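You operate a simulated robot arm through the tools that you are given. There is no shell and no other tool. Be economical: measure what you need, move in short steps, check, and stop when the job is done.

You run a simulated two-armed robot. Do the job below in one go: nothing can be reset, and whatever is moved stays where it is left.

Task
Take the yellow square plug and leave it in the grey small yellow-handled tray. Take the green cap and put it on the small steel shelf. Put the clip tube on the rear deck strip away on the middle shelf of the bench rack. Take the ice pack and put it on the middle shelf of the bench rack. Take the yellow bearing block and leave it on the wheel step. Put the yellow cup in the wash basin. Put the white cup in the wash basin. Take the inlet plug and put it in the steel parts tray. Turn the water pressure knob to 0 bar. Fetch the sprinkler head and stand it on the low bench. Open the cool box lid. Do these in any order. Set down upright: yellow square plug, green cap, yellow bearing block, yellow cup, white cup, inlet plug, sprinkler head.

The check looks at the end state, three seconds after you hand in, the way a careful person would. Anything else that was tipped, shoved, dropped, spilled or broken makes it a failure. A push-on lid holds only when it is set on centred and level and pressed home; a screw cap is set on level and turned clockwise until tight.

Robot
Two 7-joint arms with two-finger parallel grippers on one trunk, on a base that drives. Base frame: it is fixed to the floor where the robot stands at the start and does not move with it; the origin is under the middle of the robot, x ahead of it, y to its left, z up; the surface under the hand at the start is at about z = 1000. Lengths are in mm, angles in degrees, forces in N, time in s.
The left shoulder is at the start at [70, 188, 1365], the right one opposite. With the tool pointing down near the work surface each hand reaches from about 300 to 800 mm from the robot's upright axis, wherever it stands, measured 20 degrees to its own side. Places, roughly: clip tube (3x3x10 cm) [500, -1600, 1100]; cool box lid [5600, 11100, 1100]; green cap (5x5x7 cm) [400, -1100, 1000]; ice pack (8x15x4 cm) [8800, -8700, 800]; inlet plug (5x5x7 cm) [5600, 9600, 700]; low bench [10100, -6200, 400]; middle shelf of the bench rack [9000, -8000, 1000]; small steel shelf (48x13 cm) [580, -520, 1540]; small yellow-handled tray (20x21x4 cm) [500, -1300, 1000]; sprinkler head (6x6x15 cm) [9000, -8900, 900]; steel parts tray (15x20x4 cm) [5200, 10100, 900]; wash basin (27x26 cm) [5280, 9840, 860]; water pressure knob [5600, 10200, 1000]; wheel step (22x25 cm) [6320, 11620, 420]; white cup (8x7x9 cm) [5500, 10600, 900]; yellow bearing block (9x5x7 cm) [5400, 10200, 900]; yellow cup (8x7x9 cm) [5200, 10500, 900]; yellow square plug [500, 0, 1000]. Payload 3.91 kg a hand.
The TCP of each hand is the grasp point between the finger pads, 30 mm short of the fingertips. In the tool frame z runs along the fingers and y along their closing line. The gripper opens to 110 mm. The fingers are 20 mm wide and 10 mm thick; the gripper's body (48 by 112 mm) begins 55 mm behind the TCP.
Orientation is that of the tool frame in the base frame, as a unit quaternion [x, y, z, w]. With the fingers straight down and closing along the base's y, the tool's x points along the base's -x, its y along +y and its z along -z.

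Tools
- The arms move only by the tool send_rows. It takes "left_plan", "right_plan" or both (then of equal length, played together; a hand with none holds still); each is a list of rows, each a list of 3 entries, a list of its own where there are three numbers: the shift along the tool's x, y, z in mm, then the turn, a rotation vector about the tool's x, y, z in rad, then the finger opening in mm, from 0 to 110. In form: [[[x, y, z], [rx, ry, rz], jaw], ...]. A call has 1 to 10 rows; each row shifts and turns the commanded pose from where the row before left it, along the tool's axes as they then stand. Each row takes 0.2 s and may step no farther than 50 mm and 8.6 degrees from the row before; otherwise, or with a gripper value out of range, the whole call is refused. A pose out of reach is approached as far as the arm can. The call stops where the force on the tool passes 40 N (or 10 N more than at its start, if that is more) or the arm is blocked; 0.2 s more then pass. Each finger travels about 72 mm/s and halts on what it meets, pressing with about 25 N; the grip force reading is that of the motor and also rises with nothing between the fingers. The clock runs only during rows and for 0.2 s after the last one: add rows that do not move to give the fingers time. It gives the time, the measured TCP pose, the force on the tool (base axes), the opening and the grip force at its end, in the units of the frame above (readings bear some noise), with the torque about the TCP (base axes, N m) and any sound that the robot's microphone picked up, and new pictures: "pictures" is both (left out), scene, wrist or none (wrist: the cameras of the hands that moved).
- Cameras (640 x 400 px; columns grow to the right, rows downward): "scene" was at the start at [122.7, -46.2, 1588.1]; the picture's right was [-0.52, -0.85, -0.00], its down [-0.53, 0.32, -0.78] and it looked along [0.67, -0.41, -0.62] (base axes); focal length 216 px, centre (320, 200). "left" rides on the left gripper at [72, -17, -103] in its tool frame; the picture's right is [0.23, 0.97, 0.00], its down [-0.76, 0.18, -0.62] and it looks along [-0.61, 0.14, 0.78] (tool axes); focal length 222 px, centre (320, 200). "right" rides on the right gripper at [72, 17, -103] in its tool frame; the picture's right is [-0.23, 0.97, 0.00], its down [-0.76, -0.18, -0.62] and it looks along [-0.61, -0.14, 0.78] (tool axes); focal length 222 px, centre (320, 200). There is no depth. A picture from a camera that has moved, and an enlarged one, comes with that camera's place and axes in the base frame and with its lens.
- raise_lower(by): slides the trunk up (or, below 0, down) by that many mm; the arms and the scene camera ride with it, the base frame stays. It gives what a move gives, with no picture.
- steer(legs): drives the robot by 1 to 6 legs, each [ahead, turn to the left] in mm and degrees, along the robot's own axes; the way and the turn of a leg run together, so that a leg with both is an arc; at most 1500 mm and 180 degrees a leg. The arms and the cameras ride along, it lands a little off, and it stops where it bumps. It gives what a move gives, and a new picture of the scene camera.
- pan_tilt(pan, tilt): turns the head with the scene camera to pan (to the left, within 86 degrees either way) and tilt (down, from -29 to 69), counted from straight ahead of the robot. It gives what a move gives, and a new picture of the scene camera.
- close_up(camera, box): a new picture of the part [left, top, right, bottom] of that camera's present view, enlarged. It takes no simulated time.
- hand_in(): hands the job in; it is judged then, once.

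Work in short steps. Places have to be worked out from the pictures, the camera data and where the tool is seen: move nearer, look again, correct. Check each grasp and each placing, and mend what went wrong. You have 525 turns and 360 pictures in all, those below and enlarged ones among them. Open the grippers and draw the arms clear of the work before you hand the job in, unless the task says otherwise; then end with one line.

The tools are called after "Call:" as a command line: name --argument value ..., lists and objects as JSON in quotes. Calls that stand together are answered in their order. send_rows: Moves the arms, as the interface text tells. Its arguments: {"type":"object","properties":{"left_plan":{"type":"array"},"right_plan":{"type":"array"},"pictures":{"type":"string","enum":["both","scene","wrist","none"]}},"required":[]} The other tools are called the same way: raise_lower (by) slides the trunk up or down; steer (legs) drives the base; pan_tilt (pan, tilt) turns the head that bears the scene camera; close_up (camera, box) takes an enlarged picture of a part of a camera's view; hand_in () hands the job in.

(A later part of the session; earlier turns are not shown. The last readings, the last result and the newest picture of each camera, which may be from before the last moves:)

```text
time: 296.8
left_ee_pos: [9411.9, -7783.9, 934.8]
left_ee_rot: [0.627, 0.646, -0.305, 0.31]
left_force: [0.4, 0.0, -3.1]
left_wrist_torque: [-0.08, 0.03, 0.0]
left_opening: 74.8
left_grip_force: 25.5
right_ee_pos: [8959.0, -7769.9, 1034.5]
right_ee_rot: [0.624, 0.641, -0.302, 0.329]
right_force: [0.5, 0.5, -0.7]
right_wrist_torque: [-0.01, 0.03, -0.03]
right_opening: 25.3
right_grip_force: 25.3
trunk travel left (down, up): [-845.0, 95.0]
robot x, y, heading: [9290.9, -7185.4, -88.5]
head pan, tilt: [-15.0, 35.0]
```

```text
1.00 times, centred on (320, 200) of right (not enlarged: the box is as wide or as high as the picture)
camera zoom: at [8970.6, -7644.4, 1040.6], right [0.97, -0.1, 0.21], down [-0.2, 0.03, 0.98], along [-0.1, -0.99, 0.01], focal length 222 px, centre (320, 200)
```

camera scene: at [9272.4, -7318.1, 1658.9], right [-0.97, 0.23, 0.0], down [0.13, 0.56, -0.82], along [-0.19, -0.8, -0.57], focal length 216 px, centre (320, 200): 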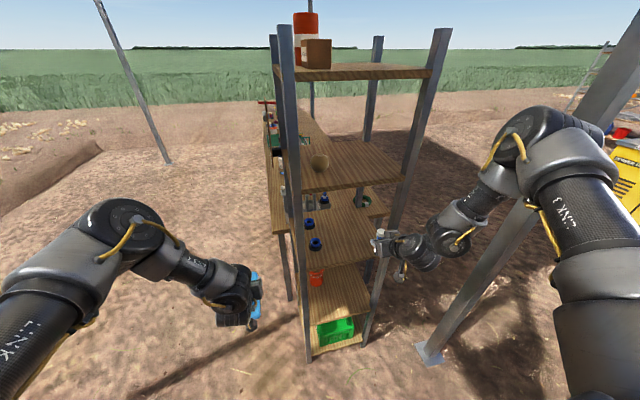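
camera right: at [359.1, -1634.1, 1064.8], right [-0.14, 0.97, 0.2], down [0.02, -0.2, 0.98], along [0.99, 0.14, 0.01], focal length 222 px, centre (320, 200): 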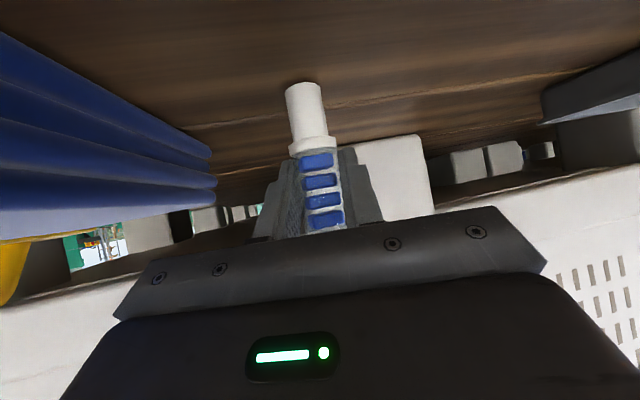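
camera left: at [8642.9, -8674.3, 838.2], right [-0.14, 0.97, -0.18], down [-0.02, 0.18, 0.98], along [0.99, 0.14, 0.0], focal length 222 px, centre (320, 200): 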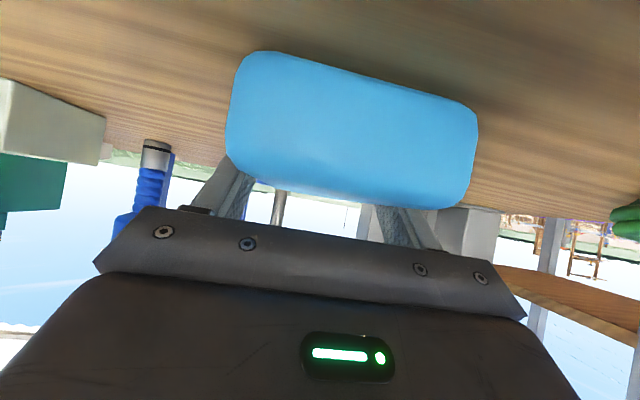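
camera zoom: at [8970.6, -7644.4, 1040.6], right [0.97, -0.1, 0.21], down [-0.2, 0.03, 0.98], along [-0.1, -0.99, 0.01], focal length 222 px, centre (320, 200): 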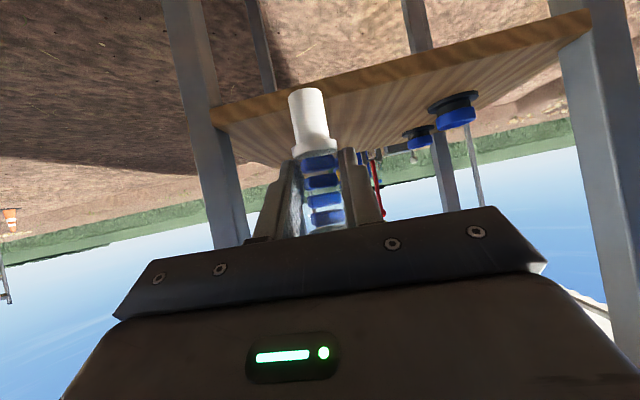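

Shelf surface z≈943; the tube bottom is ~30 mm above it and clear of the posts. Advance 250 mm.

Call:
steer --legs '[[250, 0]]'

Call:
close_up --camera "right" --box '[0, 0, 640, 400]'

```text
time: 298.6
left_ee_pos: [9418.8, -8010.3, 935.9]
left_ee_rot: [0.628, 0.644, -0.309, 0.309]
left_force: [-0.3, 0.5, -3.6]
left_wrist_torque: [-0.09, 0.0, -0.03]
left_opening: 74.9
left_grip_force: 25.2
right_ee_pos: [8964.0, -7993.3, 1039.3]
right_ee_rot: [0.625, 0.64, -0.304, 0.328]
right_force: [0.4, -0.6, 0.6]
right_wrist_torque: [0.0, -0.01, 0.02]
right_opening: 25.1
right_grip_force: 25.3
trunk travel left (down, up): [-845.0, 95.0]
robot x, y, heading: [9295.3, -7416.7, -88.9]
head pan, tilt: [-15.0, 35.0]
stopped in leg 1: the robot was blocked; the commanded pose is now the measured one
camera scene: at [9283.0, -7546.6, 1564.1], right [-0.97, 0.24, 0.0], down [0.13, 0.55, -0.82], along [-0.2, -0.8, -0.57], focal length 216 px, centre (320, 200)
```

scene: 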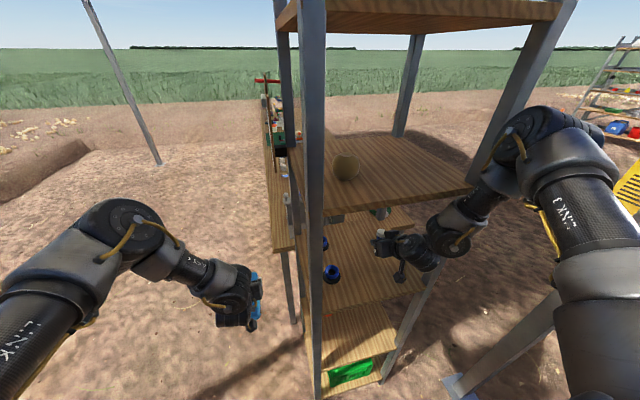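

```text
1.00 times, centred on (320, 200) of right (not enlarged: the box is as wide or as high as the picture)
camera zoom: at [8977.3, -7867.3, 1043.4], right [0.97, -0.1, 0.2], down [-0.2, 0.04, 0.98], along [-0.11, -0.99, 0.01], focal length 222 px, centre (320, 200)
```

zoom: 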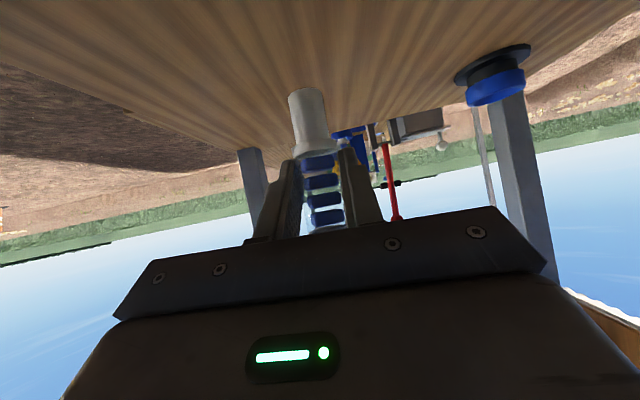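

Blocked (the elbow meets the rack post), but the tube is already ≈140 mm inside. Ease back 12 mm and lower gently.

Call:
steer --legs '[[-12, 0]]'

Call:
raise_lower --by -22

Call:
close_up --camera "right" --box '[160, 0, 480, 200]'

```text
time: 299.3
left_ee_pos: [9418.4, -8002.5, 932.7]
left_ee_rot: [0.629, 0.645, -0.306, 0.308]
left_force: [0.9, 0.7, -3.7]
left_wrist_torque: [-0.09, 0.01, -0.03]
left_opening: 74.7
left_grip_force: 24.9
right_ee_pos: [8962.6, -7986.9, 1033.7]
right_ee_rot: [0.626, 0.64, -0.301, 0.327]
right_force: [-0.6, 0.6, 0.9]
right_wrist_torque: [-0.03, -0.02, 0.01]
right_opening: 24.8
right_grip_force: 25.3
trunk travel left (down, up): [-845.0, 95.0]
robot x, y, heading: [9299.8, -7403.6, -88.8]
head pan, tilt: [-15.0, 35.0]
camera scene: at [9279.7, -7543.7, 1563.1], right [-0.97, 0.24, 0.0], down [0.13, 0.56, -0.82], along [-0.19, -0.79, -0.58], focal length 216 px, centre (320, 200)
```

scene: 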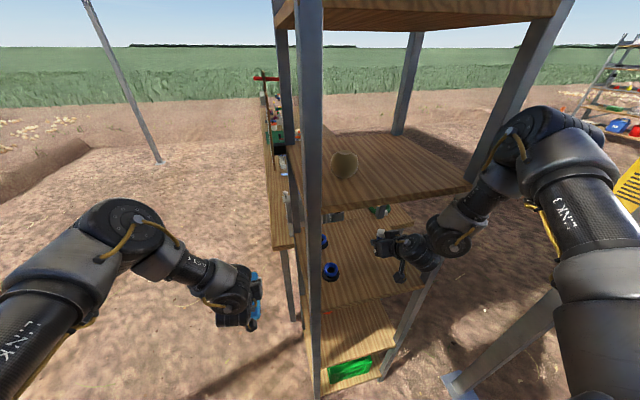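

```text
time: 300.0
left_ee_pos: [9415.4, -8001.6, 911.7]
left_ee_rot: [0.628, 0.645, -0.306, 0.309]
left_force: [-1.1, 0.0, -2.6]
left_wrist_torque: [-0.08, 0.0, 0.0]
left_opening: 74.8
left_grip_force: 24.7
right_ee_pos: [8961.9, -7987.0, 1012.7]
right_ee_rot: [0.626, 0.64, -0.302, 0.327]
right_force: [0.3, 0.2, -0.6]
right_wrist_torque: [0.03, 0.0, 0.0]
right_opening: 25.2
right_grip_force: 25.4
trunk travel left (down, up): [-823.0, 117.0]
robot x, y, heading: [9299.7, -7402.0, -88.6]
head pan, tilt: [-15.0, 35.0]
```

```text
2.00 times, centred on (320, 100) of right
camera zoom: at [8974.3, -7860.4, 1017.9], right [0.97, -0.1, 0.21], down [-0.2, 0.03, 0.98], along [-0.11, -0.99, 0.01], focal length 444 px, centre (320, 400)
```

zoom: 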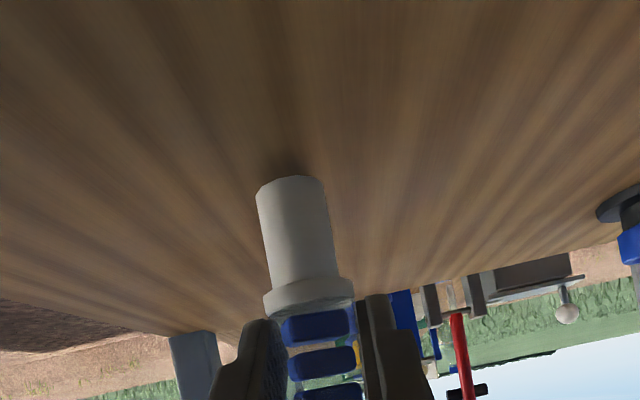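

Nearly there; lower in small steps until contact.

Call:
raise_lower --by -5

Call:
raise_lower --by -4

```text
time: 300.5
left_ee_pos: [9416.0, -8001.9, 906.7]
left_ee_rot: [0.629, 0.645, -0.305, 0.308]
left_force: [-0.1, 0.0, -3.1]
left_wrist_torque: [-0.05, 0.0, 0.05]
left_opening: 74.7
left_grip_force: 24.5
right_ee_pos: [8961.1, -7987.1, 1007.5]
right_ee_rot: [0.626, 0.64, -0.302, 0.328]
right_force: [-0.2, 0.5, -1.5]
right_wrist_torque: [-0.04, -0.04, 0.03]
right_opening: 25.1
right_grip_force: 24.7
trunk travel left (down, up): [-818.0, 122.0]
robot x, y, heading: [9301.3, -7406.3, -88.7]
head pan, tilt: [-15.0, 35.0]
```

```text
time: 301.1
left_ee_pos: [9417.4, -7999.9, 904.3]
left_ee_rot: [0.629, 0.644, -0.307, 0.309]
left_force: [0.4, 0.1, -3.6]
left_wrist_torque: [-0.05, -0.02, -0.04]
left_opening: 74.7
left_grip_force: 24.6
right_ee_pos: [8962.4, -7984.2, 1006.4]
right_ee_rot: [0.626, 0.638, -0.305, 0.33]
right_force: [-1.8, -0.8, 17.3]
right_wrist_torque: [-0.17, 0.22, -0.02]
right_opening: 25.1
right_grip_force: 24.7
trunk travel left (down, up): [-814.0, 126.0]
robot x, y, heading: [9299.6, -7405.4, -88.6]
head pan, tilt: [-15.0, 35.0]
```

Contact (17 N). Open and back away by driving straight back.

Call:
send_rows --right_plan '[[[0, 0, 0], [0, 0, 0], 40], [[0, 0, 0], [0, 0, 0], 60], [[0, 0, -5], [0, 0, 0], 70]]' --pictures "wrist"

Call:
steer --legs '[[-260, 0]]'

Call:
close_up --camera "scene" --box '[220, 100, 440, 300]'

```text
time: 301.9
left_ee_pos: [9415.6, -8000.6, 902.5]
left_ee_rot: [0.629, 0.645, -0.305, 0.309]
left_force: [-0.4, -0.4, -3.7]
left_wrist_torque: [-0.12, 0.01, -0.01]
left_opening: 74.8
left_grip_force: 25.4
right_ee_pos: [8960.5, -7981.7, 1006.4]
right_ee_rot: [0.626, 0.64, -0.302, 0.328]
right_force: [0.2, 0.7, 0.2]
right_wrist_torque: [-0.01, -0.04, -0.01]
right_opening: 70.1
right_grip_force: 0.1
trunk travel left (down, up): [-814.0, 126.0]
robot x, y, heading: [9297.1, -7405.9, -88.7]
head pan, tilt: [-15.0, 35.0]
camera right: at [8973.5, -7856.0, 1011.5], right [0.97, -0.1, 0.21], down [-0.2, 0.03, 0.98], along [-0.11, -0.99, 0.01], focal length 222 px, centre (320, 200)
```

right: 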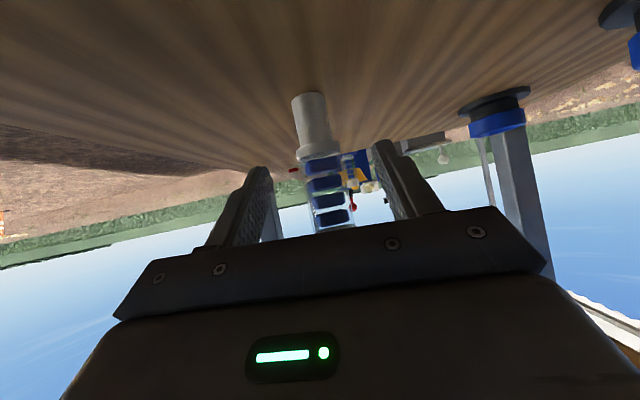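

```text
time: 303.7
left_ee_pos: [9408.3, -7743.9, 902.5]
left_ee_rot: [0.63, 0.644, -0.305, 0.307]
left_force: [-0.3, -1.0, -3.3]
left_wrist_torque: [-0.07, -0.03, 0.0]
left_opening: 74.8
left_grip_force: 24.5
right_ee_pos: [8953.2, -7722.5, 1006.6]
right_ee_rot: [0.628, 0.639, -0.302, 0.326]
right_force: [0.4, 0.0, 0.1]
right_wrist_torque: [0.02, 0.01, 0.01]
right_opening: 69.9
right_grip_force: 0.1
trunk travel left (down, up): [-814.0, 126.0]
robot x, y, heading: [9294.7, -7147.5, -88.9]
head pan, tilt: [-15.0, 35.0]
camera scene: at [9271.9, -7283.9, 1532.2], right [-0.97, 0.24, 0.0], down [0.14, 0.56, -0.82], along [-0.2, -0.79, -0.57], focal length 216 px, centre (320, 200)
```

scene: 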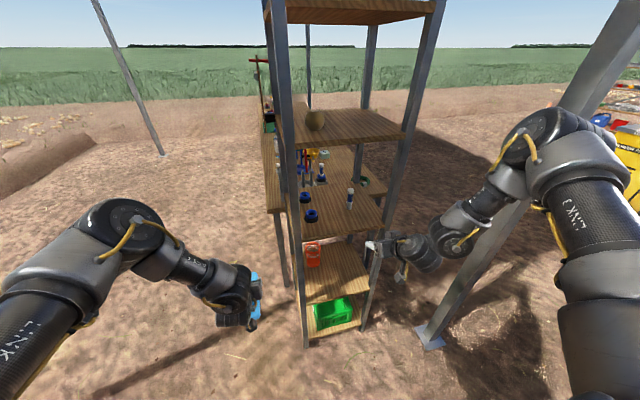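

```text
2.00 times, centred on (330, 200) of scene
camera zoom: at [9271.9, -7283.9, 1532.2], right [-0.97, 0.24, 0.0], down [0.14, 0.56, -0.82], along [-0.2, -0.79, -0.57], focal length 431 px, centre (300, 200)
```

zoom: 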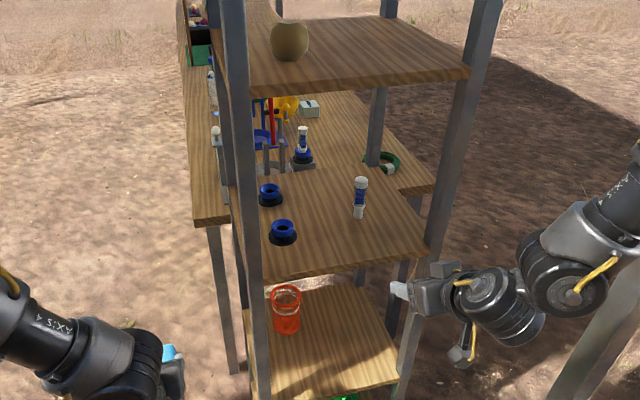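

Tube stands on the middle shelf. Now look at how the pack hangs in the left hand.

Call:
close_up --camera "left" --box '[0, 0, 640, 400]'

Call:
pan_tilt --pan 25 --tilt 40

Call:
close_up --camera "scene" --box '[260, 100, 480, 260]'

```text
1.00 times, centred on (320, 200) of left (not enlarged: the box is as wide or as high as the picture)
camera zoom: at [9388.6, -7619.2, 910.2], right [0.97, 0.16, -0.18], down [0.18, 0.02, 0.98], along [0.16, -0.99, -0.01], focal length 222 px, centre (320, 200)
```

zoom: 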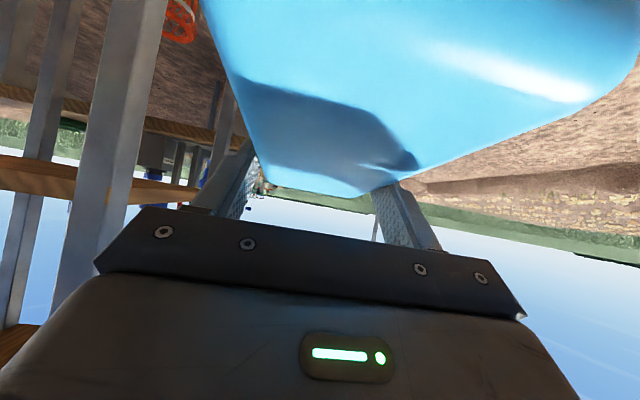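

```text
time: 304.8
left_ee_pos: [9407.7, -7744.4, 902.6]
left_ee_rot: [0.63, 0.644, -0.305, 0.308]
left_force: [0.1, -0.3, -3.5]
left_wrist_torque: [-0.11, 0.04, -0.03]
left_opening: 74.8
left_grip_force: 24.5
right_ee_pos: [8953.0, -7722.8, 1005.7]
right_ee_rot: [0.628, 0.638, -0.303, 0.327]
right_force: [-0.6, 0.3, -0.6]
right_wrist_torque: [-0.01, -0.03, -0.02]
right_opening: 69.9
right_grip_force: 0.1
trunk travel left (down, up): [-814.0, 126.0]
robot x, y, heading: [9293.8, -7146.1, -89.0]
head pan, tilt: [25.0, 40.0]
camera scene: at [9330.3, -7274.2, 1524.8], right [-0.9, -0.44, 0.0], down [-0.28, 0.58, -0.77], along [0.34, -0.69, -0.64], focal length 216 px, centre (320, 200)
```

scene: 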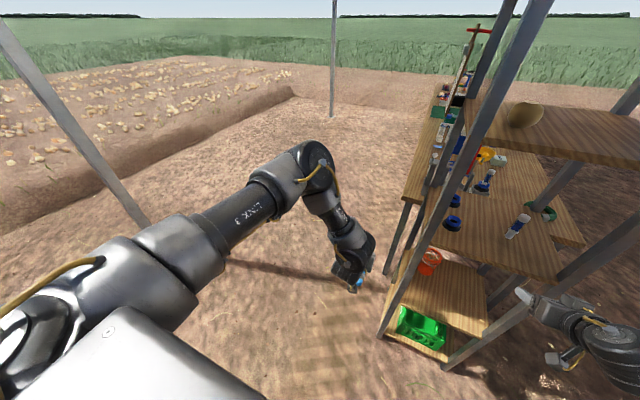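

```text
2.50 times, centred on (370, 180) of scene
camera zoom: at [9330.3, -7274.2, 1524.8], right [-0.9, -0.44, 0.0], down [-0.28, 0.58, -0.77], along [0.34, -0.69, -0.64], focal length 539 px, centre (195, 250)
```

zoom: 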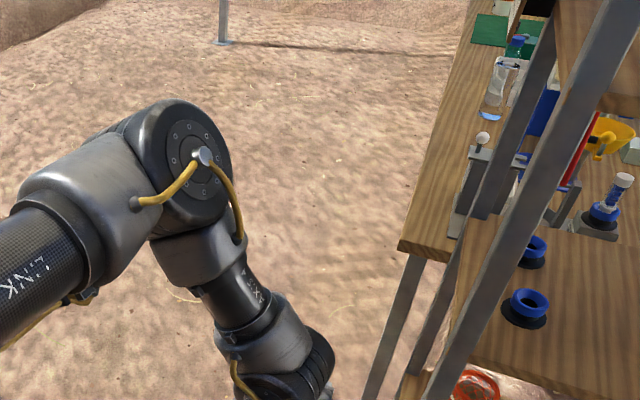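

The pack has slid back and droops ~25° toward me. I'll reduce the hand's tilt by 12°, then approach the shelf with the left hand and let the shelf level it. First raise the trunk, adjust, and reposition the base (target x≈8920).

Call:
raise_lower --by 80

Call:
steer --legs '[[-260, 0], [0, -91], [375, 0], [0, 90]]'

Call:
send_rows --left_plan '[[[0, 0, 0], [0, 0.1, 0], 40], [[0, 0, 0], [0, 0.11, 0], 40]]' --pictures "wrist"

```text
time: 305.9
left_ee_pos: [9408.5, -7744.1, 982.9]
left_ee_rot: [0.63, 0.644, -0.306, 0.308]
left_force: [-0.5, 1.1, -3.7]
left_wrist_torque: [-0.08, 0.0, -0.01]
left_opening: 75.4
left_grip_force: 24.9
right_ee_pos: [8954.1, -7721.9, 1086.2]
right_ee_rot: [0.627, 0.639, -0.302, 0.327]
right_force: [0.3, 0.4, -0.5]
right_wrist_torque: [0.0, 0.02, -0.02]
right_opening: 69.8
right_grip_force: 0.1
trunk travel left (down, up): [-894.0, 46.0]
robot x, y, heading: [9294.9, -7147.7, -89.0]
head pan, tilt: [25.0, 40.0]
```

```text
time: 317.4
left_ee_pos: [9008.1, -7494.0, 983.7]
left_ee_rot: [0.64, 0.634, -0.311, 0.304]
left_force: [-0.1, 0.6, -3.6]
left_wrist_torque: [-0.13, -0.02, 0.01]
left_opening: 74.7
left_grip_force: 24.8
right_ee_pos: [8553.3, -7456.8, 1085.8]
right_ee_rot: [0.637, 0.628, -0.307, 0.323]
right_force: [-0.3, 0.0, 0.2]
right_wrist_torque: [-0.03, 0.06, 0.02]
right_opening: 70.0
right_grip_force: 0.1
trunk travel left (down, up): [-894.0, 46.0]
robot x, y, heading: [8913.9, -6888.9, -90.7]
head pan, tilt: [25.0, 40.0]
camera scene: at [8945.0, -7020.2, 1604.8], right [-0.91, -0.41, 0.0], down [-0.26, 0.59, -0.77], along [0.31, -0.7, -0.64], focal length 216 px, centre (320, 200)
```

scene: 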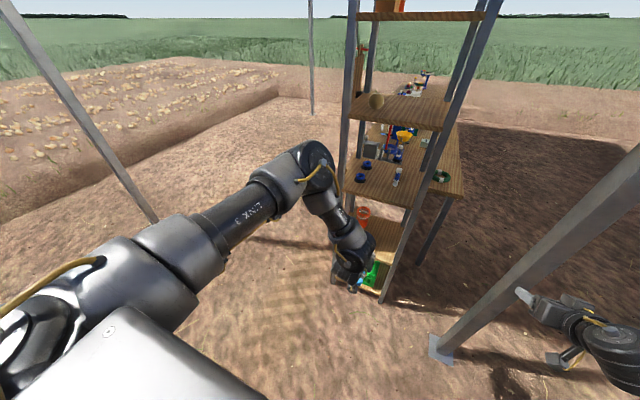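

```text
time: 318.0
left_ee_pos: [9005.0, -7489.2, 982.6]
left_ee_rot: [0.668, 0.663, -0.241, 0.236]
left_force: [0.5, 0.7, -3.6]
left_wrist_torque: [-0.07, -0.01, 0.01]
left_opening: 74.6
left_grip_force: 25.2
right_ee_pos: [8555.2, -7455.4, 1086.7]
right_ee_rot: [0.638, 0.628, -0.308, 0.323]
right_force: [0.8, 0.0, -0.1]
right_wrist_torque: [-0.02, 0.0, 0.01]
right_opening: 70.1
right_grip_force: 0.0
trunk travel left (down, up): [-894.0, 46.0]
robot x, y, heading: [8911.3, -6888.2, -91.1]
head pan, tilt: [25.0, 40.0]
camera left: at [8990.1, -7368.4, 1017.5], right [0.97, 0.17, -0.15], down [0.18, -0.19, 0.96], along [0.13, -0.97, -0.22], focal length 222 px, centre (320, 200)
```

left: 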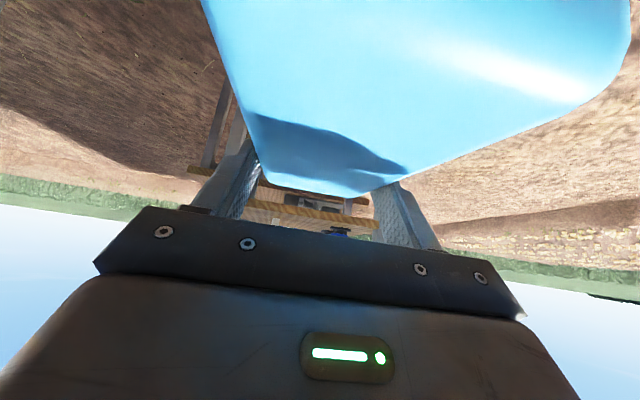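

The pack is now nearly level with its top at TCP height. Raise trunk to the top, turn 2.2° left and advance to the rack's front edge.

Call:
raise_lower --by 46

Call:
steer --legs '[[0, 2.2], [330, 0]]'

Call:
close_up --camera "left" --box '[0, 0, 640, 400]'

```text
time: 318.9
left_ee_pos: [9005.5, -7490.3, 1030.0]
left_ee_rot: [0.668, 0.664, -0.241, 0.237]
left_force: [-0.2, -0.6, -3.9]
left_wrist_torque: [-0.09, 0.0, 0.0]
left_opening: 74.9
left_grip_force: 24.9
right_ee_pos: [8553.3, -7455.6, 1131.0]
right_ee_rot: [0.638, 0.628, -0.309, 0.322]
right_force: [0.1, 0.2, 0.0]
right_wrist_torque: [-0.01, 0.01, 0.04]
right_opening: 70.0
right_grip_force: 0.1
trunk travel left (down, up): [-940.0, 0.0]
robot x, y, heading: [8914.3, -6890.3, -90.8]
head pan, tilt: [25.0, 40.0]
```

```text
time: 321.5
left_ee_pos: [9046.1, -7809.5, 1032.0]
left_ee_rot: [0.652, 0.679, -0.236, 0.242]
left_force: [0.4, -0.3, -3.7]
left_wrist_torque: [-0.09, 0.0, 0.0]
left_opening: 75.0
left_grip_force: 25.6
right_ee_pos: [8593.2, -7796.4, 1133.7]
right_ee_rot: [0.622, 0.643, -0.301, 0.33]
right_force: [0.5, 0.8, -1.3]
right_wrist_torque: [0.0, 0.03, 0.02]
right_opening: 70.3
right_grip_force: 0.1
trunk travel left (down, up): [-940.0, 0.0]
robot x, y, heading: [8920.3, -7215.2, -88.0]
head pan, tilt: [25.0, 40.0]
camera scene: at [8961.6, -7341.4, 1651.1], right [-0.89, -0.45, 0.0], down [-0.29, 0.57, -0.77], along [0.35, -0.68, -0.64], focal length 216 px, centre (320, 200)
```

scene: 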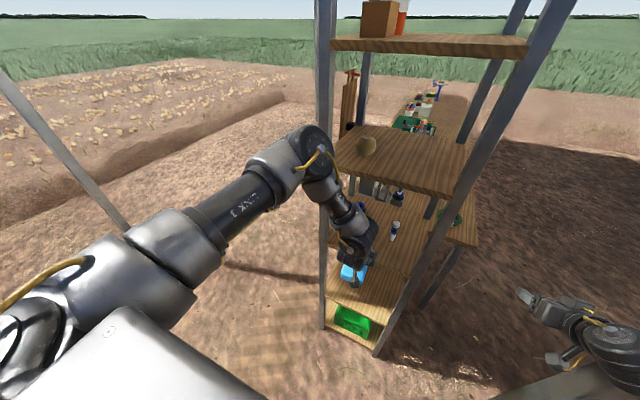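

```text
1.00 times, centred on (320, 200) of left (not enlarged: the box is as wide or as high as the picture)
camera zoom: at [9023.4, -7688.5, 1064.5], right [0.97, 0.21, -0.15], down [0.19, -0.18, 0.96], along [0.18, -0.96, -0.22], focal length 222 px, centre (320, 200)
```

zoom: 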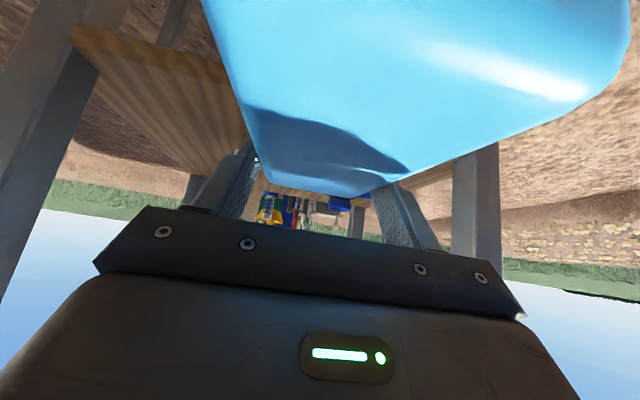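

Pack will end a bit close to the caps; shift it 18 mm to the right side, then advance 110 mm.

Call:
send_rows --left_plan '[[[0, -10, 0], [0, 0, 0], 40], [[0, -10, 0], [0, 0, 0], 40]]' --pictures "none"

Call:
steer --legs '[[110, 0]]'

Call:
close_up --camera "scene" --box '[220, 80, 460, 310]'

```text
time: 322.1
left_ee_pos: [9024.7, -7810.0, 1030.9]
left_ee_rot: [0.651, 0.68, -0.235, 0.243]
left_force: [0.4, -0.5, -2.5]
left_wrist_torque: [-0.12, 0.0, -0.02]
left_opening: 74.9
left_grip_force: 25.2
right_ee_pos: [8591.5, -7798.4, 1134.3]
right_ee_rot: [0.622, 0.643, -0.3, 0.331]
right_force: [0.4, -1.5, -0.4]
right_wrist_torque: [0.0, -0.03, -0.03]
right_opening: 70.2
right_grip_force: 0.1
trunk travel left (down, up): [-940.0, 0.0]
robot x, y, heading: [8920.4, -7216.0, -88.2]
head pan, tilt: [25.0, 40.0]
```

```text
time: 323.4
left_ee_pos: [9031.1, -7918.3, 1029.1]
left_ee_rot: [0.635, 0.694, -0.24, 0.238]
left_force: [-1.4, -0.1, -3.4]
left_wrist_torque: [-0.1, -0.07, -0.01]
left_opening: 74.7
left_grip_force: 25.2
right_ee_pos: [8589.0, -7909.1, 1146.1]
right_ee_rot: [0.63, 0.642, -0.295, 0.323]
right_force: [-0.4, -0.2, -0.5]
right_wrist_torque: [-0.02, -0.02, 0.0]
right_opening: 69.9
right_grip_force: 0.1
trunk travel left (down, up): [-940.0, 0.0]
robot x, y, heading: [8925.7, -7323.3, -88.9]
head pan, tilt: [25.0, 40.0]
stopped in leg 1: the robot was blocked; the commanded pose is now the measured one
camera scene: at [8966.9, -7388.9, 1658.3], right [-0.9, -0.43, 0.02], down [-0.28, 0.55, -0.79], along [0.33, -0.71, -0.62], focal length 216 px, centre (320, 200)
```

scene: 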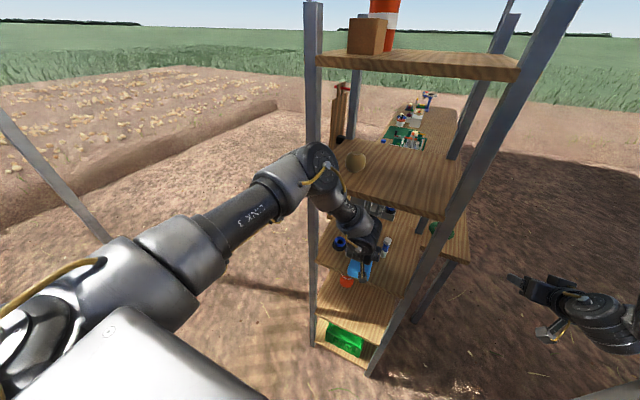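

```text
1.74 times, centred on (340, 195) of scene
camera zoom: at [8966.9, -7388.9, 1658.3], right [-0.9, -0.43, 0.02], down [-0.28, 0.55, -0.79], along [0.33, -0.71, -0.62], focal length 375 px, centre (285, 209)
```

zoom: 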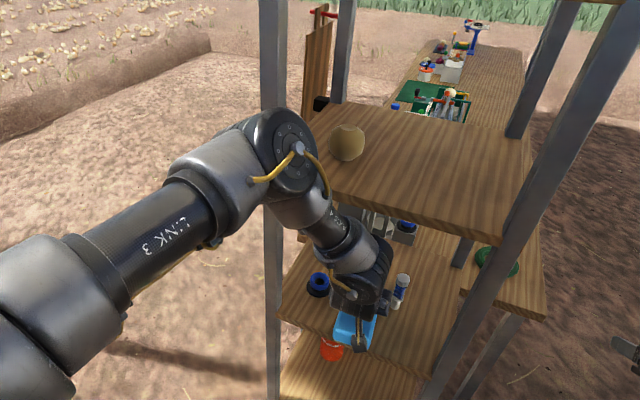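

The forearm meets the shelf above because the pack was shoved back in the grip. I'll regrip it properly: the nearby wooden stand (flat top, z≈1050, x 7146–7765, y −6584…−6366) can serve as a rest. Back off, raise the left hand, and go there.

Call:
steer --legs '[[-275, 0]]'

Call:
send_rows --left_plan '[[[-26, 0, -30], [0, 0, 0], 40], [[-26, 0, -30], [0, 0, 0], 40], [[-26, 0, -30], [0, 0, 0], 40]]' --pictures "wrist"

```text
time: 325.4
left_ee_pos: [9026.7, -7666.2, 1013.2]
left_ee_rot: [0.648, 0.689, -0.229, 0.23]
left_force: [0.9, -0.4, -3.3]
left_wrist_torque: [-0.09, -0.01, -0.01]
left_opening: 74.4
left_grip_force: 25.4
right_ee_pos: [8589.7, -7659.2, 1118.3]
right_ee_rot: [0.628, 0.647, -0.289, 0.321]
right_force: [-0.2, -0.8, 1.0]
right_wrist_torque: [0.02, -0.02, 0.03]
right_opening: 69.7
right_grip_force: 0.0
trunk travel left (down, up): [-940.0, 0.0]
robot x, y, heading: [8919.0, -7048.9, -88.6]
head pan, tilt: [25.0, 40.0]
camera scene: at [8957.8, -7179.5, 1650.5], right [-0.9, -0.44, 0.0], down [-0.29, 0.58, -0.76], along [0.34, -0.68, -0.64], focal length 216 px, centre (320, 200)
```

scene: 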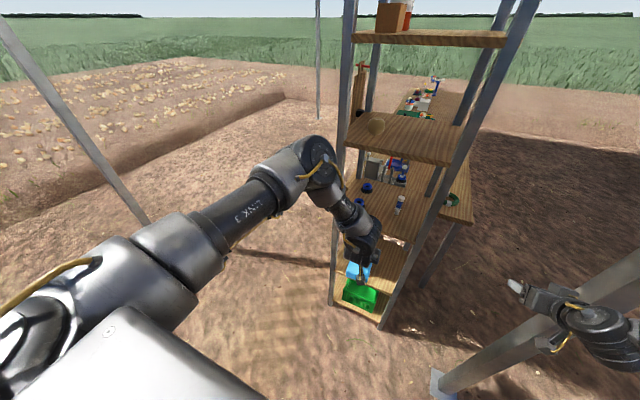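

```text
time: 326.2
left_ee_pos: [9028.2, -7670.7, 1131.4]
left_ee_rot: [0.648, 0.689, -0.229, 0.233]
left_force: [0.1, 0.3, -3.3]
left_wrist_torque: [-0.11, 0.03, 0.02]
left_opening: 74.6
left_grip_force: 25.0
right_ee_pos: [8587.9, -7658.3, 1119.3]
right_ee_rot: [0.628, 0.646, -0.29, 0.323]
right_force: [0.1, 0.0, 0.6]
right_wrist_torque: [-0.01, 0.0, -0.03]
right_opening: 70.1
right_grip_force: 0.1
trunk travel left (down, up): [-940.0, 0.0]
robot x, y, heading: [8916.0, -7047.2, -88.8]
head pan, tilt: [25.0, 40.0]
camera left: at [9005.2, -7550.3, 1169.0], right [0.96, 0.23, -0.16], down [0.2, -0.2, 0.96], along [0.19, -0.95, -0.24], focal length 222 px, centre (320, 200)
```

left: 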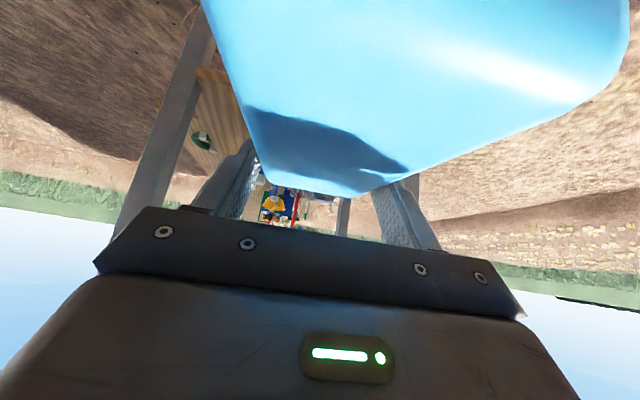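

Raise the right hand a little too, then drive west to the stand.

Call:
send_rows --right_plan '[[[-20, 0, -15], [0, 0, 0], 70], [[-20, 0, -15], [0, 0, 0], 70], [[-20, 0, -15], [0, 0, 0], 70]]' --pictures "none"

Call:
steer --legs '[[0, -91.2], [1355, 0]]'

Call:
pan_tilt --pan 60 --tilt 40

```text
time: 327.0
left_ee_pos: [9029.6, -7669.4, 1132.3]
left_ee_rot: [0.647, 0.689, -0.23, 0.232]
left_force: [0.8, 0.2, -3.5]
left_wrist_torque: [-0.1, 0.01, 0.0]
left_opening: 74.8
left_grip_force: 24.9
right_ee_pos: [8587.8, -7657.9, 1195.7]
right_ee_rot: [0.629, 0.646, -0.29, 0.321]
right_force: [-0.2, 0.3, 0.6]
right_wrist_torque: [-0.01, -0.01, -0.05]
right_opening: 70.0
right_grip_force: 0.3
trunk travel left (down, up): [-940.0, 0.0]
robot x, y, heading: [8916.2, -7046.9, -88.5]
head pan, tilt: [25.0, 40.0]
```

```text
time: 337.7
left_ee_pos: [6939.8, -7120.4, 1132.0]
left_ee_rot: [0.945, 0.013, -0.326, -0.005]
left_force: [-0.2, 0.3, -3.8]
left_wrist_torque: [-0.01, 0.09, -0.01]
left_opening: 74.9
left_grip_force: 24.7
right_ee_pos: [6962.7, -6683.5, 1195.3]
right_ee_rot: [0.901, -0.002, -0.434, 0.015]
right_force: [0.0, -0.7, 0.2]
right_wrist_torque: [-0.03, 0.0, 0.0]
right_opening: 69.9
right_grip_force: 0.0
trunk travel left (down, up): [-940.0, 0.0]
robot x, y, heading: [7565.7, -7031.0, 179.5]
head pan, tilt: [25.0, 40.0]
camera scene: at [7435.6, -7068.9, 1650.9], right [-0.42, 0.91, 0.0], down [0.58, 0.27, -0.77], along [-0.7, -0.32, -0.64], focal length 216 px, centre (320, 200)
```

scene: 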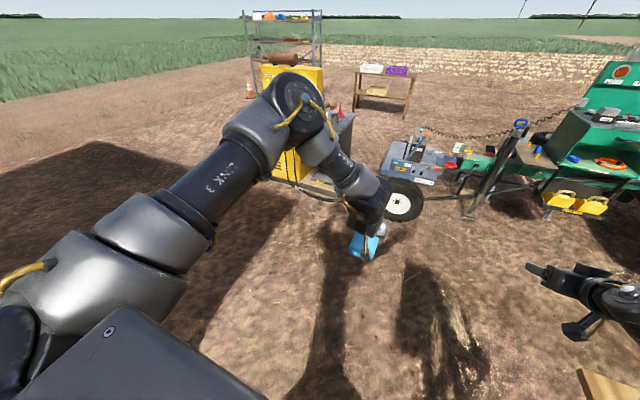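

```text
time: 338.7
left_ee_pos: [6938.2, -7121.2, 1132.8]
left_ee_rot: [0.945, 0.013, -0.327, -0.005]
left_force: [1.4, 0.3, -4.1]
left_wrist_torque: [0.03, 0.07, 0.02]
left_opening: 74.7
left_grip_force: 24.9
right_ee_pos: [6962.5, -6682.4, 1194.5]
right_ee_rot: [0.901, -0.002, -0.433, 0.015]
right_force: [-0.3, 0.2, 0.2]
right_wrist_torque: [-0.02, 0.0, -0.07]
right_opening: 70.2
right_grip_force: 0.0
trunk travel left (down, up): [-940.0, 0.0]
robot x, y, heading: [7564.9, -7033.3, 179.7]
head pan, tilt: [60.0, 40.0]
camera scene: at [7468.9, -7106.6, 1650.8], right [-0.86, 0.51, 0.0], down [0.33, 0.55, -0.77], along [-0.39, -0.66, -0.64], focal length 216 px, centre (320, 200)
```

scene: 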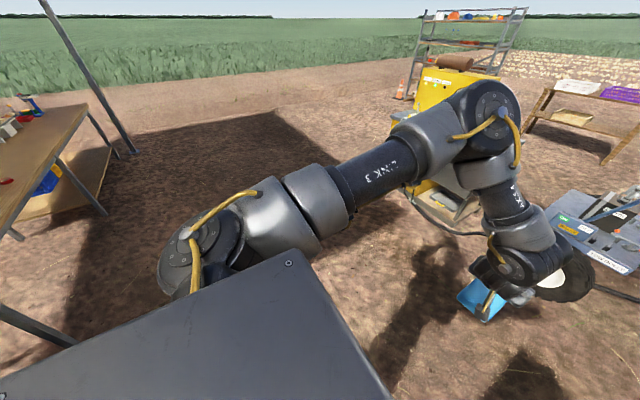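

Raise the left hand 35 mm more for safety, turn right to face the stand, and look.

Call:
send_rows --left_plan '[[[-22, 0, -27], [0, 0, 0], 40]]' --pictures "none"

Call:
steer --legs '[[0, -89.5]]'

Call:
pan_tilt --pan -10 --tilt 45

```text
time: 339.1
left_ee_pos: [6939.2, -7121.8, 1167.4]
left_ee_rot: [0.945, 0.014, -0.328, -0.004]
left_force: [0.3, 0.3, -3.0]
left_wrist_torque: [-0.04, 0.12, -0.01]
left_opening: 74.9
left_grip_force: 25.1
right_ee_pos: [6963.5, -6682.9, 1196.0]
right_ee_rot: [0.901, -0.001, -0.433, 0.016]
right_force: [0.8, -0.4, -0.7]
right_wrist_torque: [0.01, 0.01, 0.03]
right_opening: 70.1
right_grip_force: 0.0
trunk travel left (down, up): [-940.0, 0.0]
robot x, y, heading: [7564.8, -7031.6, 179.7]
head pan, tilt: [60.0, 40.0]
```

```text
time: 343.3
left_ee_pos: [7473.9, -6408.0, 1165.5]
left_ee_rot: [0.679, -0.658, -0.229, -0.234]
left_force: [-1.1, -0.8, -3.3]
left_wrist_torque: [0.07, 0.0, 0.02]
left_opening: 74.7
left_grip_force: 25.0
right_ee_pos: [7914.5, -6431.9, 1194.3]
right_ee_rot: [-0.636, 0.639, 0.317, 0.295]
right_force: [0.6, 0.5, -0.3]
right_wrist_torque: [0.02, -0.01, 0.01]
right_opening: 69.9
right_grip_force: 0.1
trunk travel left (down, up): [-940.0, 0.0]
robot x, y, heading: [7558.8, -7031.0, 89.7]
head pan, tilt: [60.0, 40.0]
camera scene: at [7489.3, -6940.0, 1650.8], right [0.51, 0.86, 0.0], down [0.55, -0.33, -0.77], along [-0.66, 0.39, -0.64], focal length 216 px, centre (320, 200)
```

scene: 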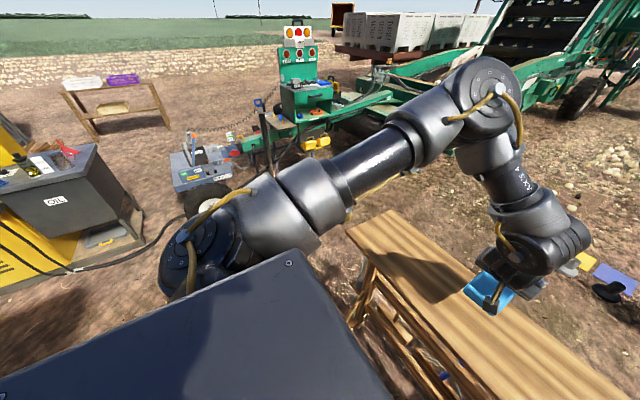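

```text
time: 344.7
left_ee_pos: [7473.4, -6406.8, 1166.1]
left_ee_rot: [0.679, -0.658, -0.229, -0.233]
left_force: [0.6, -0.3, -3.1]
left_wrist_torque: [0.08, -0.01, 0.0]
left_opening: 74.8
left_grip_force: 25.3
right_ee_pos: [7914.4, -6432.3, 1194.5]
right_ee_rot: [-0.636, 0.639, 0.316, 0.295]
right_force: [0.0, 0.2, 0.2]
right_wrist_torque: [0.01, -0.02, 0.01]
right_opening: 70.0
right_grip_force: 0.0
trunk travel left (down, up): [-940.0, 0.0]
robot x, y, heading: [7563.0, -7031.1, 89.8]
head pan, tilt: [-10.0, 45.0]
camera scene: at [7578.0, -6903.1, 1643.5], right [0.98, -0.18, 0.0], down [-0.13, -0.7, -0.71], along [0.13, 0.7, -0.71], focal length 216 px, centre (320, 200)
```

scene: 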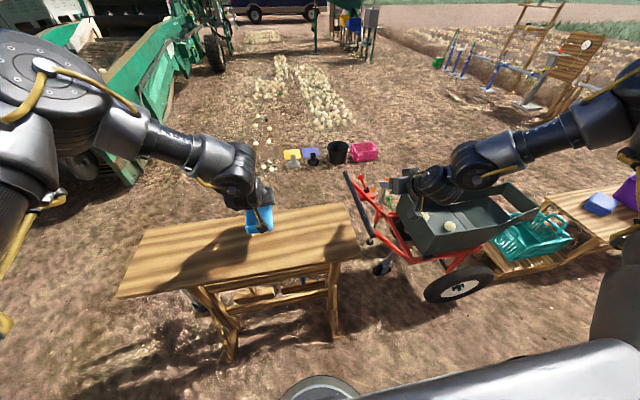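

The pack is above the stand's top. Lower in steps until contact.

Call:
send_rows --left_plan '[[[13, 0, 15], [0, 0, 0], 40], [[13, 0, 15], [0, 0, 0], 40], [[6, 0, 8], [0, 0, 0], 40], [[6, 0, 8], [0, 0, 0], 40], [[4, 0, 5], [0, 0, 0], 40]]' --pictures "wrist"

```text
time: 345.9
left_ee_pos: [7475.1, -6408.3, 1101.3]
left_ee_rot: [0.679, -0.658, -0.229, -0.233]
left_force: [0.5, -0.1, -3.2]
left_wrist_torque: [0.05, 0.03, -0.01]
left_opening: 74.9
left_grip_force: 25.0
right_ee_pos: [7915.5, -6432.3, 1194.6]
right_ee_rot: [-0.636, 0.638, 0.317, 0.295]
right_force: [0.0, 0.0, 0.2]
right_wrist_torque: [-0.01, 0.0, -0.01]
right_opening: 70.1
right_grip_force: 0.1
trunk travel left (down, up): [-940.0, 0.0]
robot x, y, heading: [7562.5, -7033.2, 89.6]
head pan, tilt: [-10.0, 45.0]
camera left: at [7494.1, -6528.9, 1137.8], right [-0.97, -0.2, -0.16], down [-0.2, 0.21, 0.96], along [-0.16, 0.96, -0.24], focal length 222 px, centre (320, 200)
```

left: 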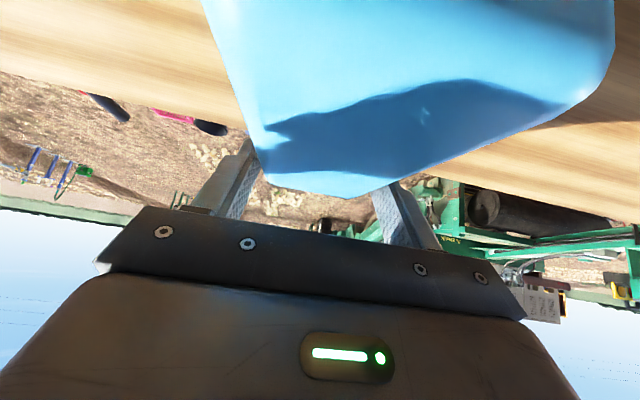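

Not touching yet; keep lowering gently.

Call:
send_rows --left_plan '[[[3, 0, 4], [0, 0, 0], 40], [[3, 0, 4], [0, 0, 0], 40], [[3, 0, 4], [0, 0, 0], 40]]' --pictures "none"

Call:
close_up --camera "scene" --box '[170, 140, 350, 270]'

```text
time: 346.7
left_ee_pos: [7474.4, -6407.9, 1086.0]
left_ee_rot: [0.678, -0.658, -0.228, -0.234]
left_force: [0.8, -0.8, -3.2]
left_wrist_torque: [0.09, 0.02, -0.01]
left_opening: 74.8
left_grip_force: 24.7
right_ee_pos: [7914.9, -6431.6, 1194.2]
right_ee_rot: [-0.636, 0.638, 0.318, 0.295]
right_force: [1.2, -0.3, 0.5]
right_wrist_torque: [0.03, 0.0, 0.01]
right_opening: 69.9
right_grip_force: 0.0
trunk travel left (down, up): [-940.0, 0.0]
robot x, y, heading: [7562.5, -7033.2, 89.7]
head pan, tilt: [-10.0, 45.0]
```

```text
3.08 times, centred on (260, 205) of scene
camera zoom: at [7578.0, -6903.1, 1643.6], right [0.98, -0.18, 0.0], down [-0.13, -0.7, -0.71], along [0.13, 0.7, -0.71], focal length 663 px, centre (505, 185)
```

zoom: 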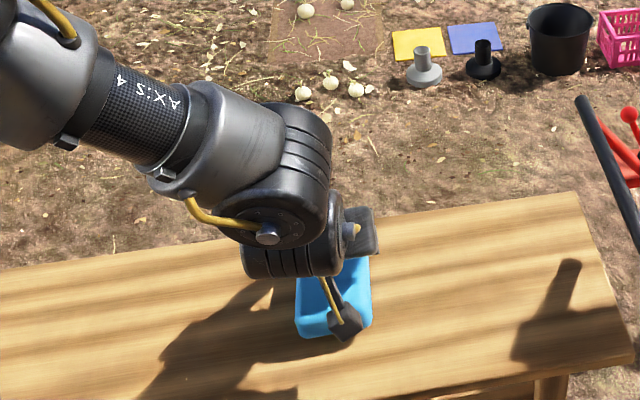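

Continue lowering.

Call:
send_rows --left_plan '[[[3, 0, 4], [0, 0, 0], 40], [[3, 0, 4], [0, 0, 0], 40], [[3, 0, 4], [0, 0, 0], 40], [[3, 0, 4], [0, 0, 0], 40]]' --pictures "none"

```text
time: 347.7
left_ee_pos: [7475.6, -6409.3, 1071.1]
left_ee_rot: [0.677, -0.657, -0.232, -0.237]
left_force: [-0.7, -0.1, 31.8]
left_wrist_torque: [-0.25, 1.37, -0.13]
left_opening: 75.2
left_grip_force: 24.9
right_ee_pos: [7916.3, -6435.6, 1196.7]
right_ee_rot: [-0.636, 0.638, 0.319, 0.295]
right_force: [-0.4, -0.4, 0.5]
right_wrist_torque: [0.01, 0.0, 0.01]
right_opening: 70.1
right_grip_force: 0.0
trunk travel left (down, up): [-940.0, 0.0]
robot x, y, heading: [7566.9, -7034.0, 89.5]
head pan, tilt: [-10.0, 45.0]
```

Firm contact. Release and lift clear to look.

Call:
send_rows --left_plan '[[[-3, 0, -4], [0, 0, 0], 90], [[0, 0, 0], [0, 0, 0], 110], [[0, 0, 0], [0, 0, 0], 110], [[-26, 0, -30], [0, 0, 0], 110], [[-26, 0, -30], [0, 0, 0], 110], [[0, 0, -40], [0, 0, 0], 110], [[0, 0, -40], [0, 0, 0], 110]]' --pictures "wrist"

Call:
close_up --camera "scene" --box '[170, 140, 350, 270]'

```text
time: 349.3
left_ee_pos: [7472.0, -6453.8, 1214.6]
left_ee_rot: [0.679, -0.658, -0.228, -0.233]
left_force: [-0.1, 0.4, 0.6]
left_wrist_torque: [-0.01, 0.01, 0.02]
left_opening: 109.8
left_grip_force: 0.1
right_ee_pos: [7913.7, -6432.2, 1196.9]
right_ee_rot: [-0.636, 0.638, 0.318, 0.296]
right_force: [-0.4, 0.2, -0.4]
right_wrist_torque: [-0.04, 0.01, 0.02]
right_opening: 69.9
right_grip_force: 0.0
trunk travel left (down, up): [-940.0, 0.0]
robot x, y, heading: [7562.9, -7032.7, 89.6]
head pan, tilt: [-10.0, 45.0]
camera left: at [7491.5, -6575.9, 1251.7], right [-0.97, -0.2, -0.16], down [-0.2, 0.21, 0.96], along [-0.16, 0.96, -0.24], focal length 222 px, centre (320, 200)
```

left: 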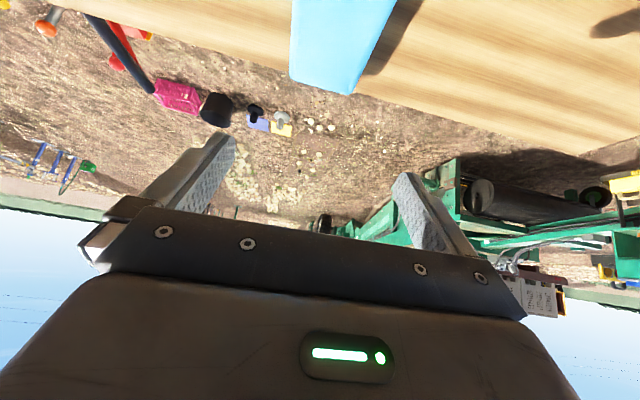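

```text
3.08 times, centred on (260, 205) of scene
camera zoom: at [7576.8, -6904.9, 1643.7], right [0.98, -0.18, 0.0], down [-0.13, -0.7, -0.71], along [0.13, 0.7, -0.71], focal length 663 px, centre (505, 185)
```

zoom: 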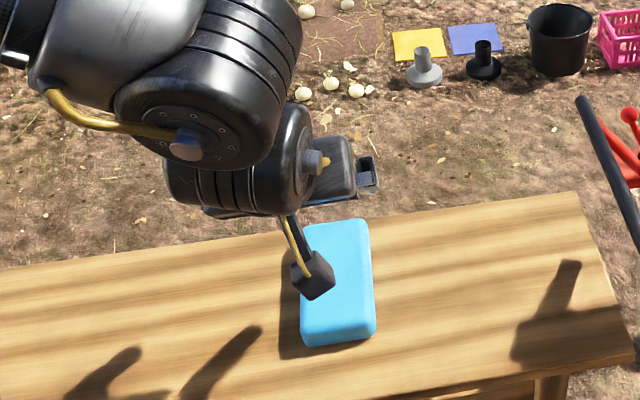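

Pack lies flat at (7478,−6440). Pitch the hand forward 17° and lower to grip its near end around y≈−6475.

Call:
send_rows --left_plan '[[[0, -3, 0], [0, -0.149, 0], 110], [[0, -3, 0], [0, -0.149, 0], 110], [[30, 0, 13], [0, 0, 0], 110], [[30, 0, 13], [0, 0, 0], 110], [[30, 0, 13], [0, 0, 0], 110]]' --pictures "wrist"

```text
time: 350.5
left_ee_pos: [7481.0, -6472.4, 1117.2]
left_ee_rot: [0.637, -0.616, -0.326, -0.329]
left_force: [1.0, -0.4, -0.6]
left_wrist_torque: [0.03, 0.0, -0.04]
left_opening: 109.9
left_grip_force: 0.0
right_ee_pos: [7915.0, -6430.9, 1194.4]
right_ee_rot: [-0.636, 0.638, 0.318, 0.294]
right_force: [-0.3, -0.4, 0.3]
right_wrist_torque: [-0.01, 0.0, -0.01]
right_opening: 69.9
right_grip_force: 0.0
trunk travel left (down, up): [-940.0, 0.0]
robot x, y, heading: [7561.7, -7034.6, 89.8]
head pan, tilt: [-10.0, 45.0]
camera left: at [7501.4, -6598.9, 1116.4], right [-0.97, -0.15, -0.2], down [-0.19, -0.08, 0.98], along [-0.17, 0.98, 0.05], focal length 222 px, centre (320, 200)
```

left: 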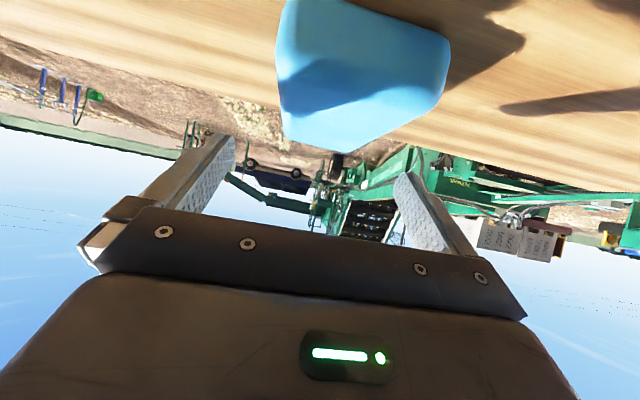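

Aligned: pack x 7444–7514, stand top ≈1048. Lower 38 mm and close.

Call:
send_rows --left_plan '[[[16, 0, 11], [0, 0, 0], 110], [[10, 0, 6], [0, 0, 0], 110], [[6, 0, 4], [0, 0, 0], 110], [[0, 0, 0], [0, 0, 0], 80], [[0, 0, 0], [0, 0, 0], 50], [[0, 0, 0], [0, 0, 0], 40], [[0, 0, 0], [0, 0, 0], 40]]' --pictures "wrist"

```text
time: 352.1
left_ee_pos: [7483.6, -6473.7, 1078.9]
left_ee_rot: [0.637, -0.616, -0.326, -0.328]
left_force: [-1.3, -0.4, 0.3]
left_wrist_torque: [0.21, 0.16, 0.07]
left_opening: 75.3
left_grip_force: 25.1
right_ee_pos: [7914.5, -6431.8, 1194.7]
right_ee_rot: [-0.635, 0.638, 0.318, 0.296]
right_force: [0.5, 0.1, 0.8]
right_wrist_torque: [-0.01, 0.01, 0.02]
right_opening: 70.2
right_grip_force: 0.2
trunk travel left (down, up): [-940.0, 0.0]
robot x, y, heading: [7565.1, -7030.9, 89.5]
head pan, tilt: [-10.0, 45.0]
camera left: at [7502.9, -6600.7, 1078.4], right [-0.97, -0.15, -0.2], down [-0.19, -0.08, 0.98], along [-0.17, 0.98, 0.05], focal length 222 px, centre (320, 200)
```

left: 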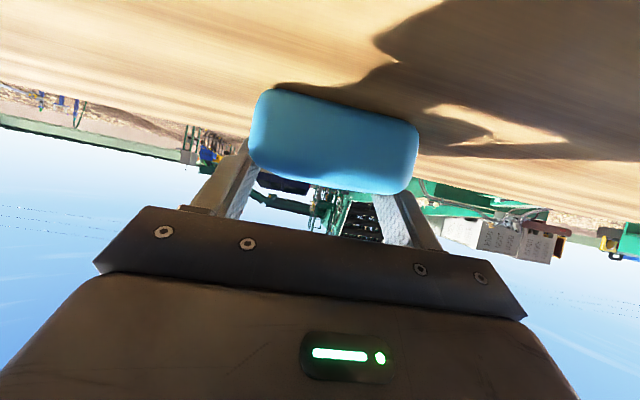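

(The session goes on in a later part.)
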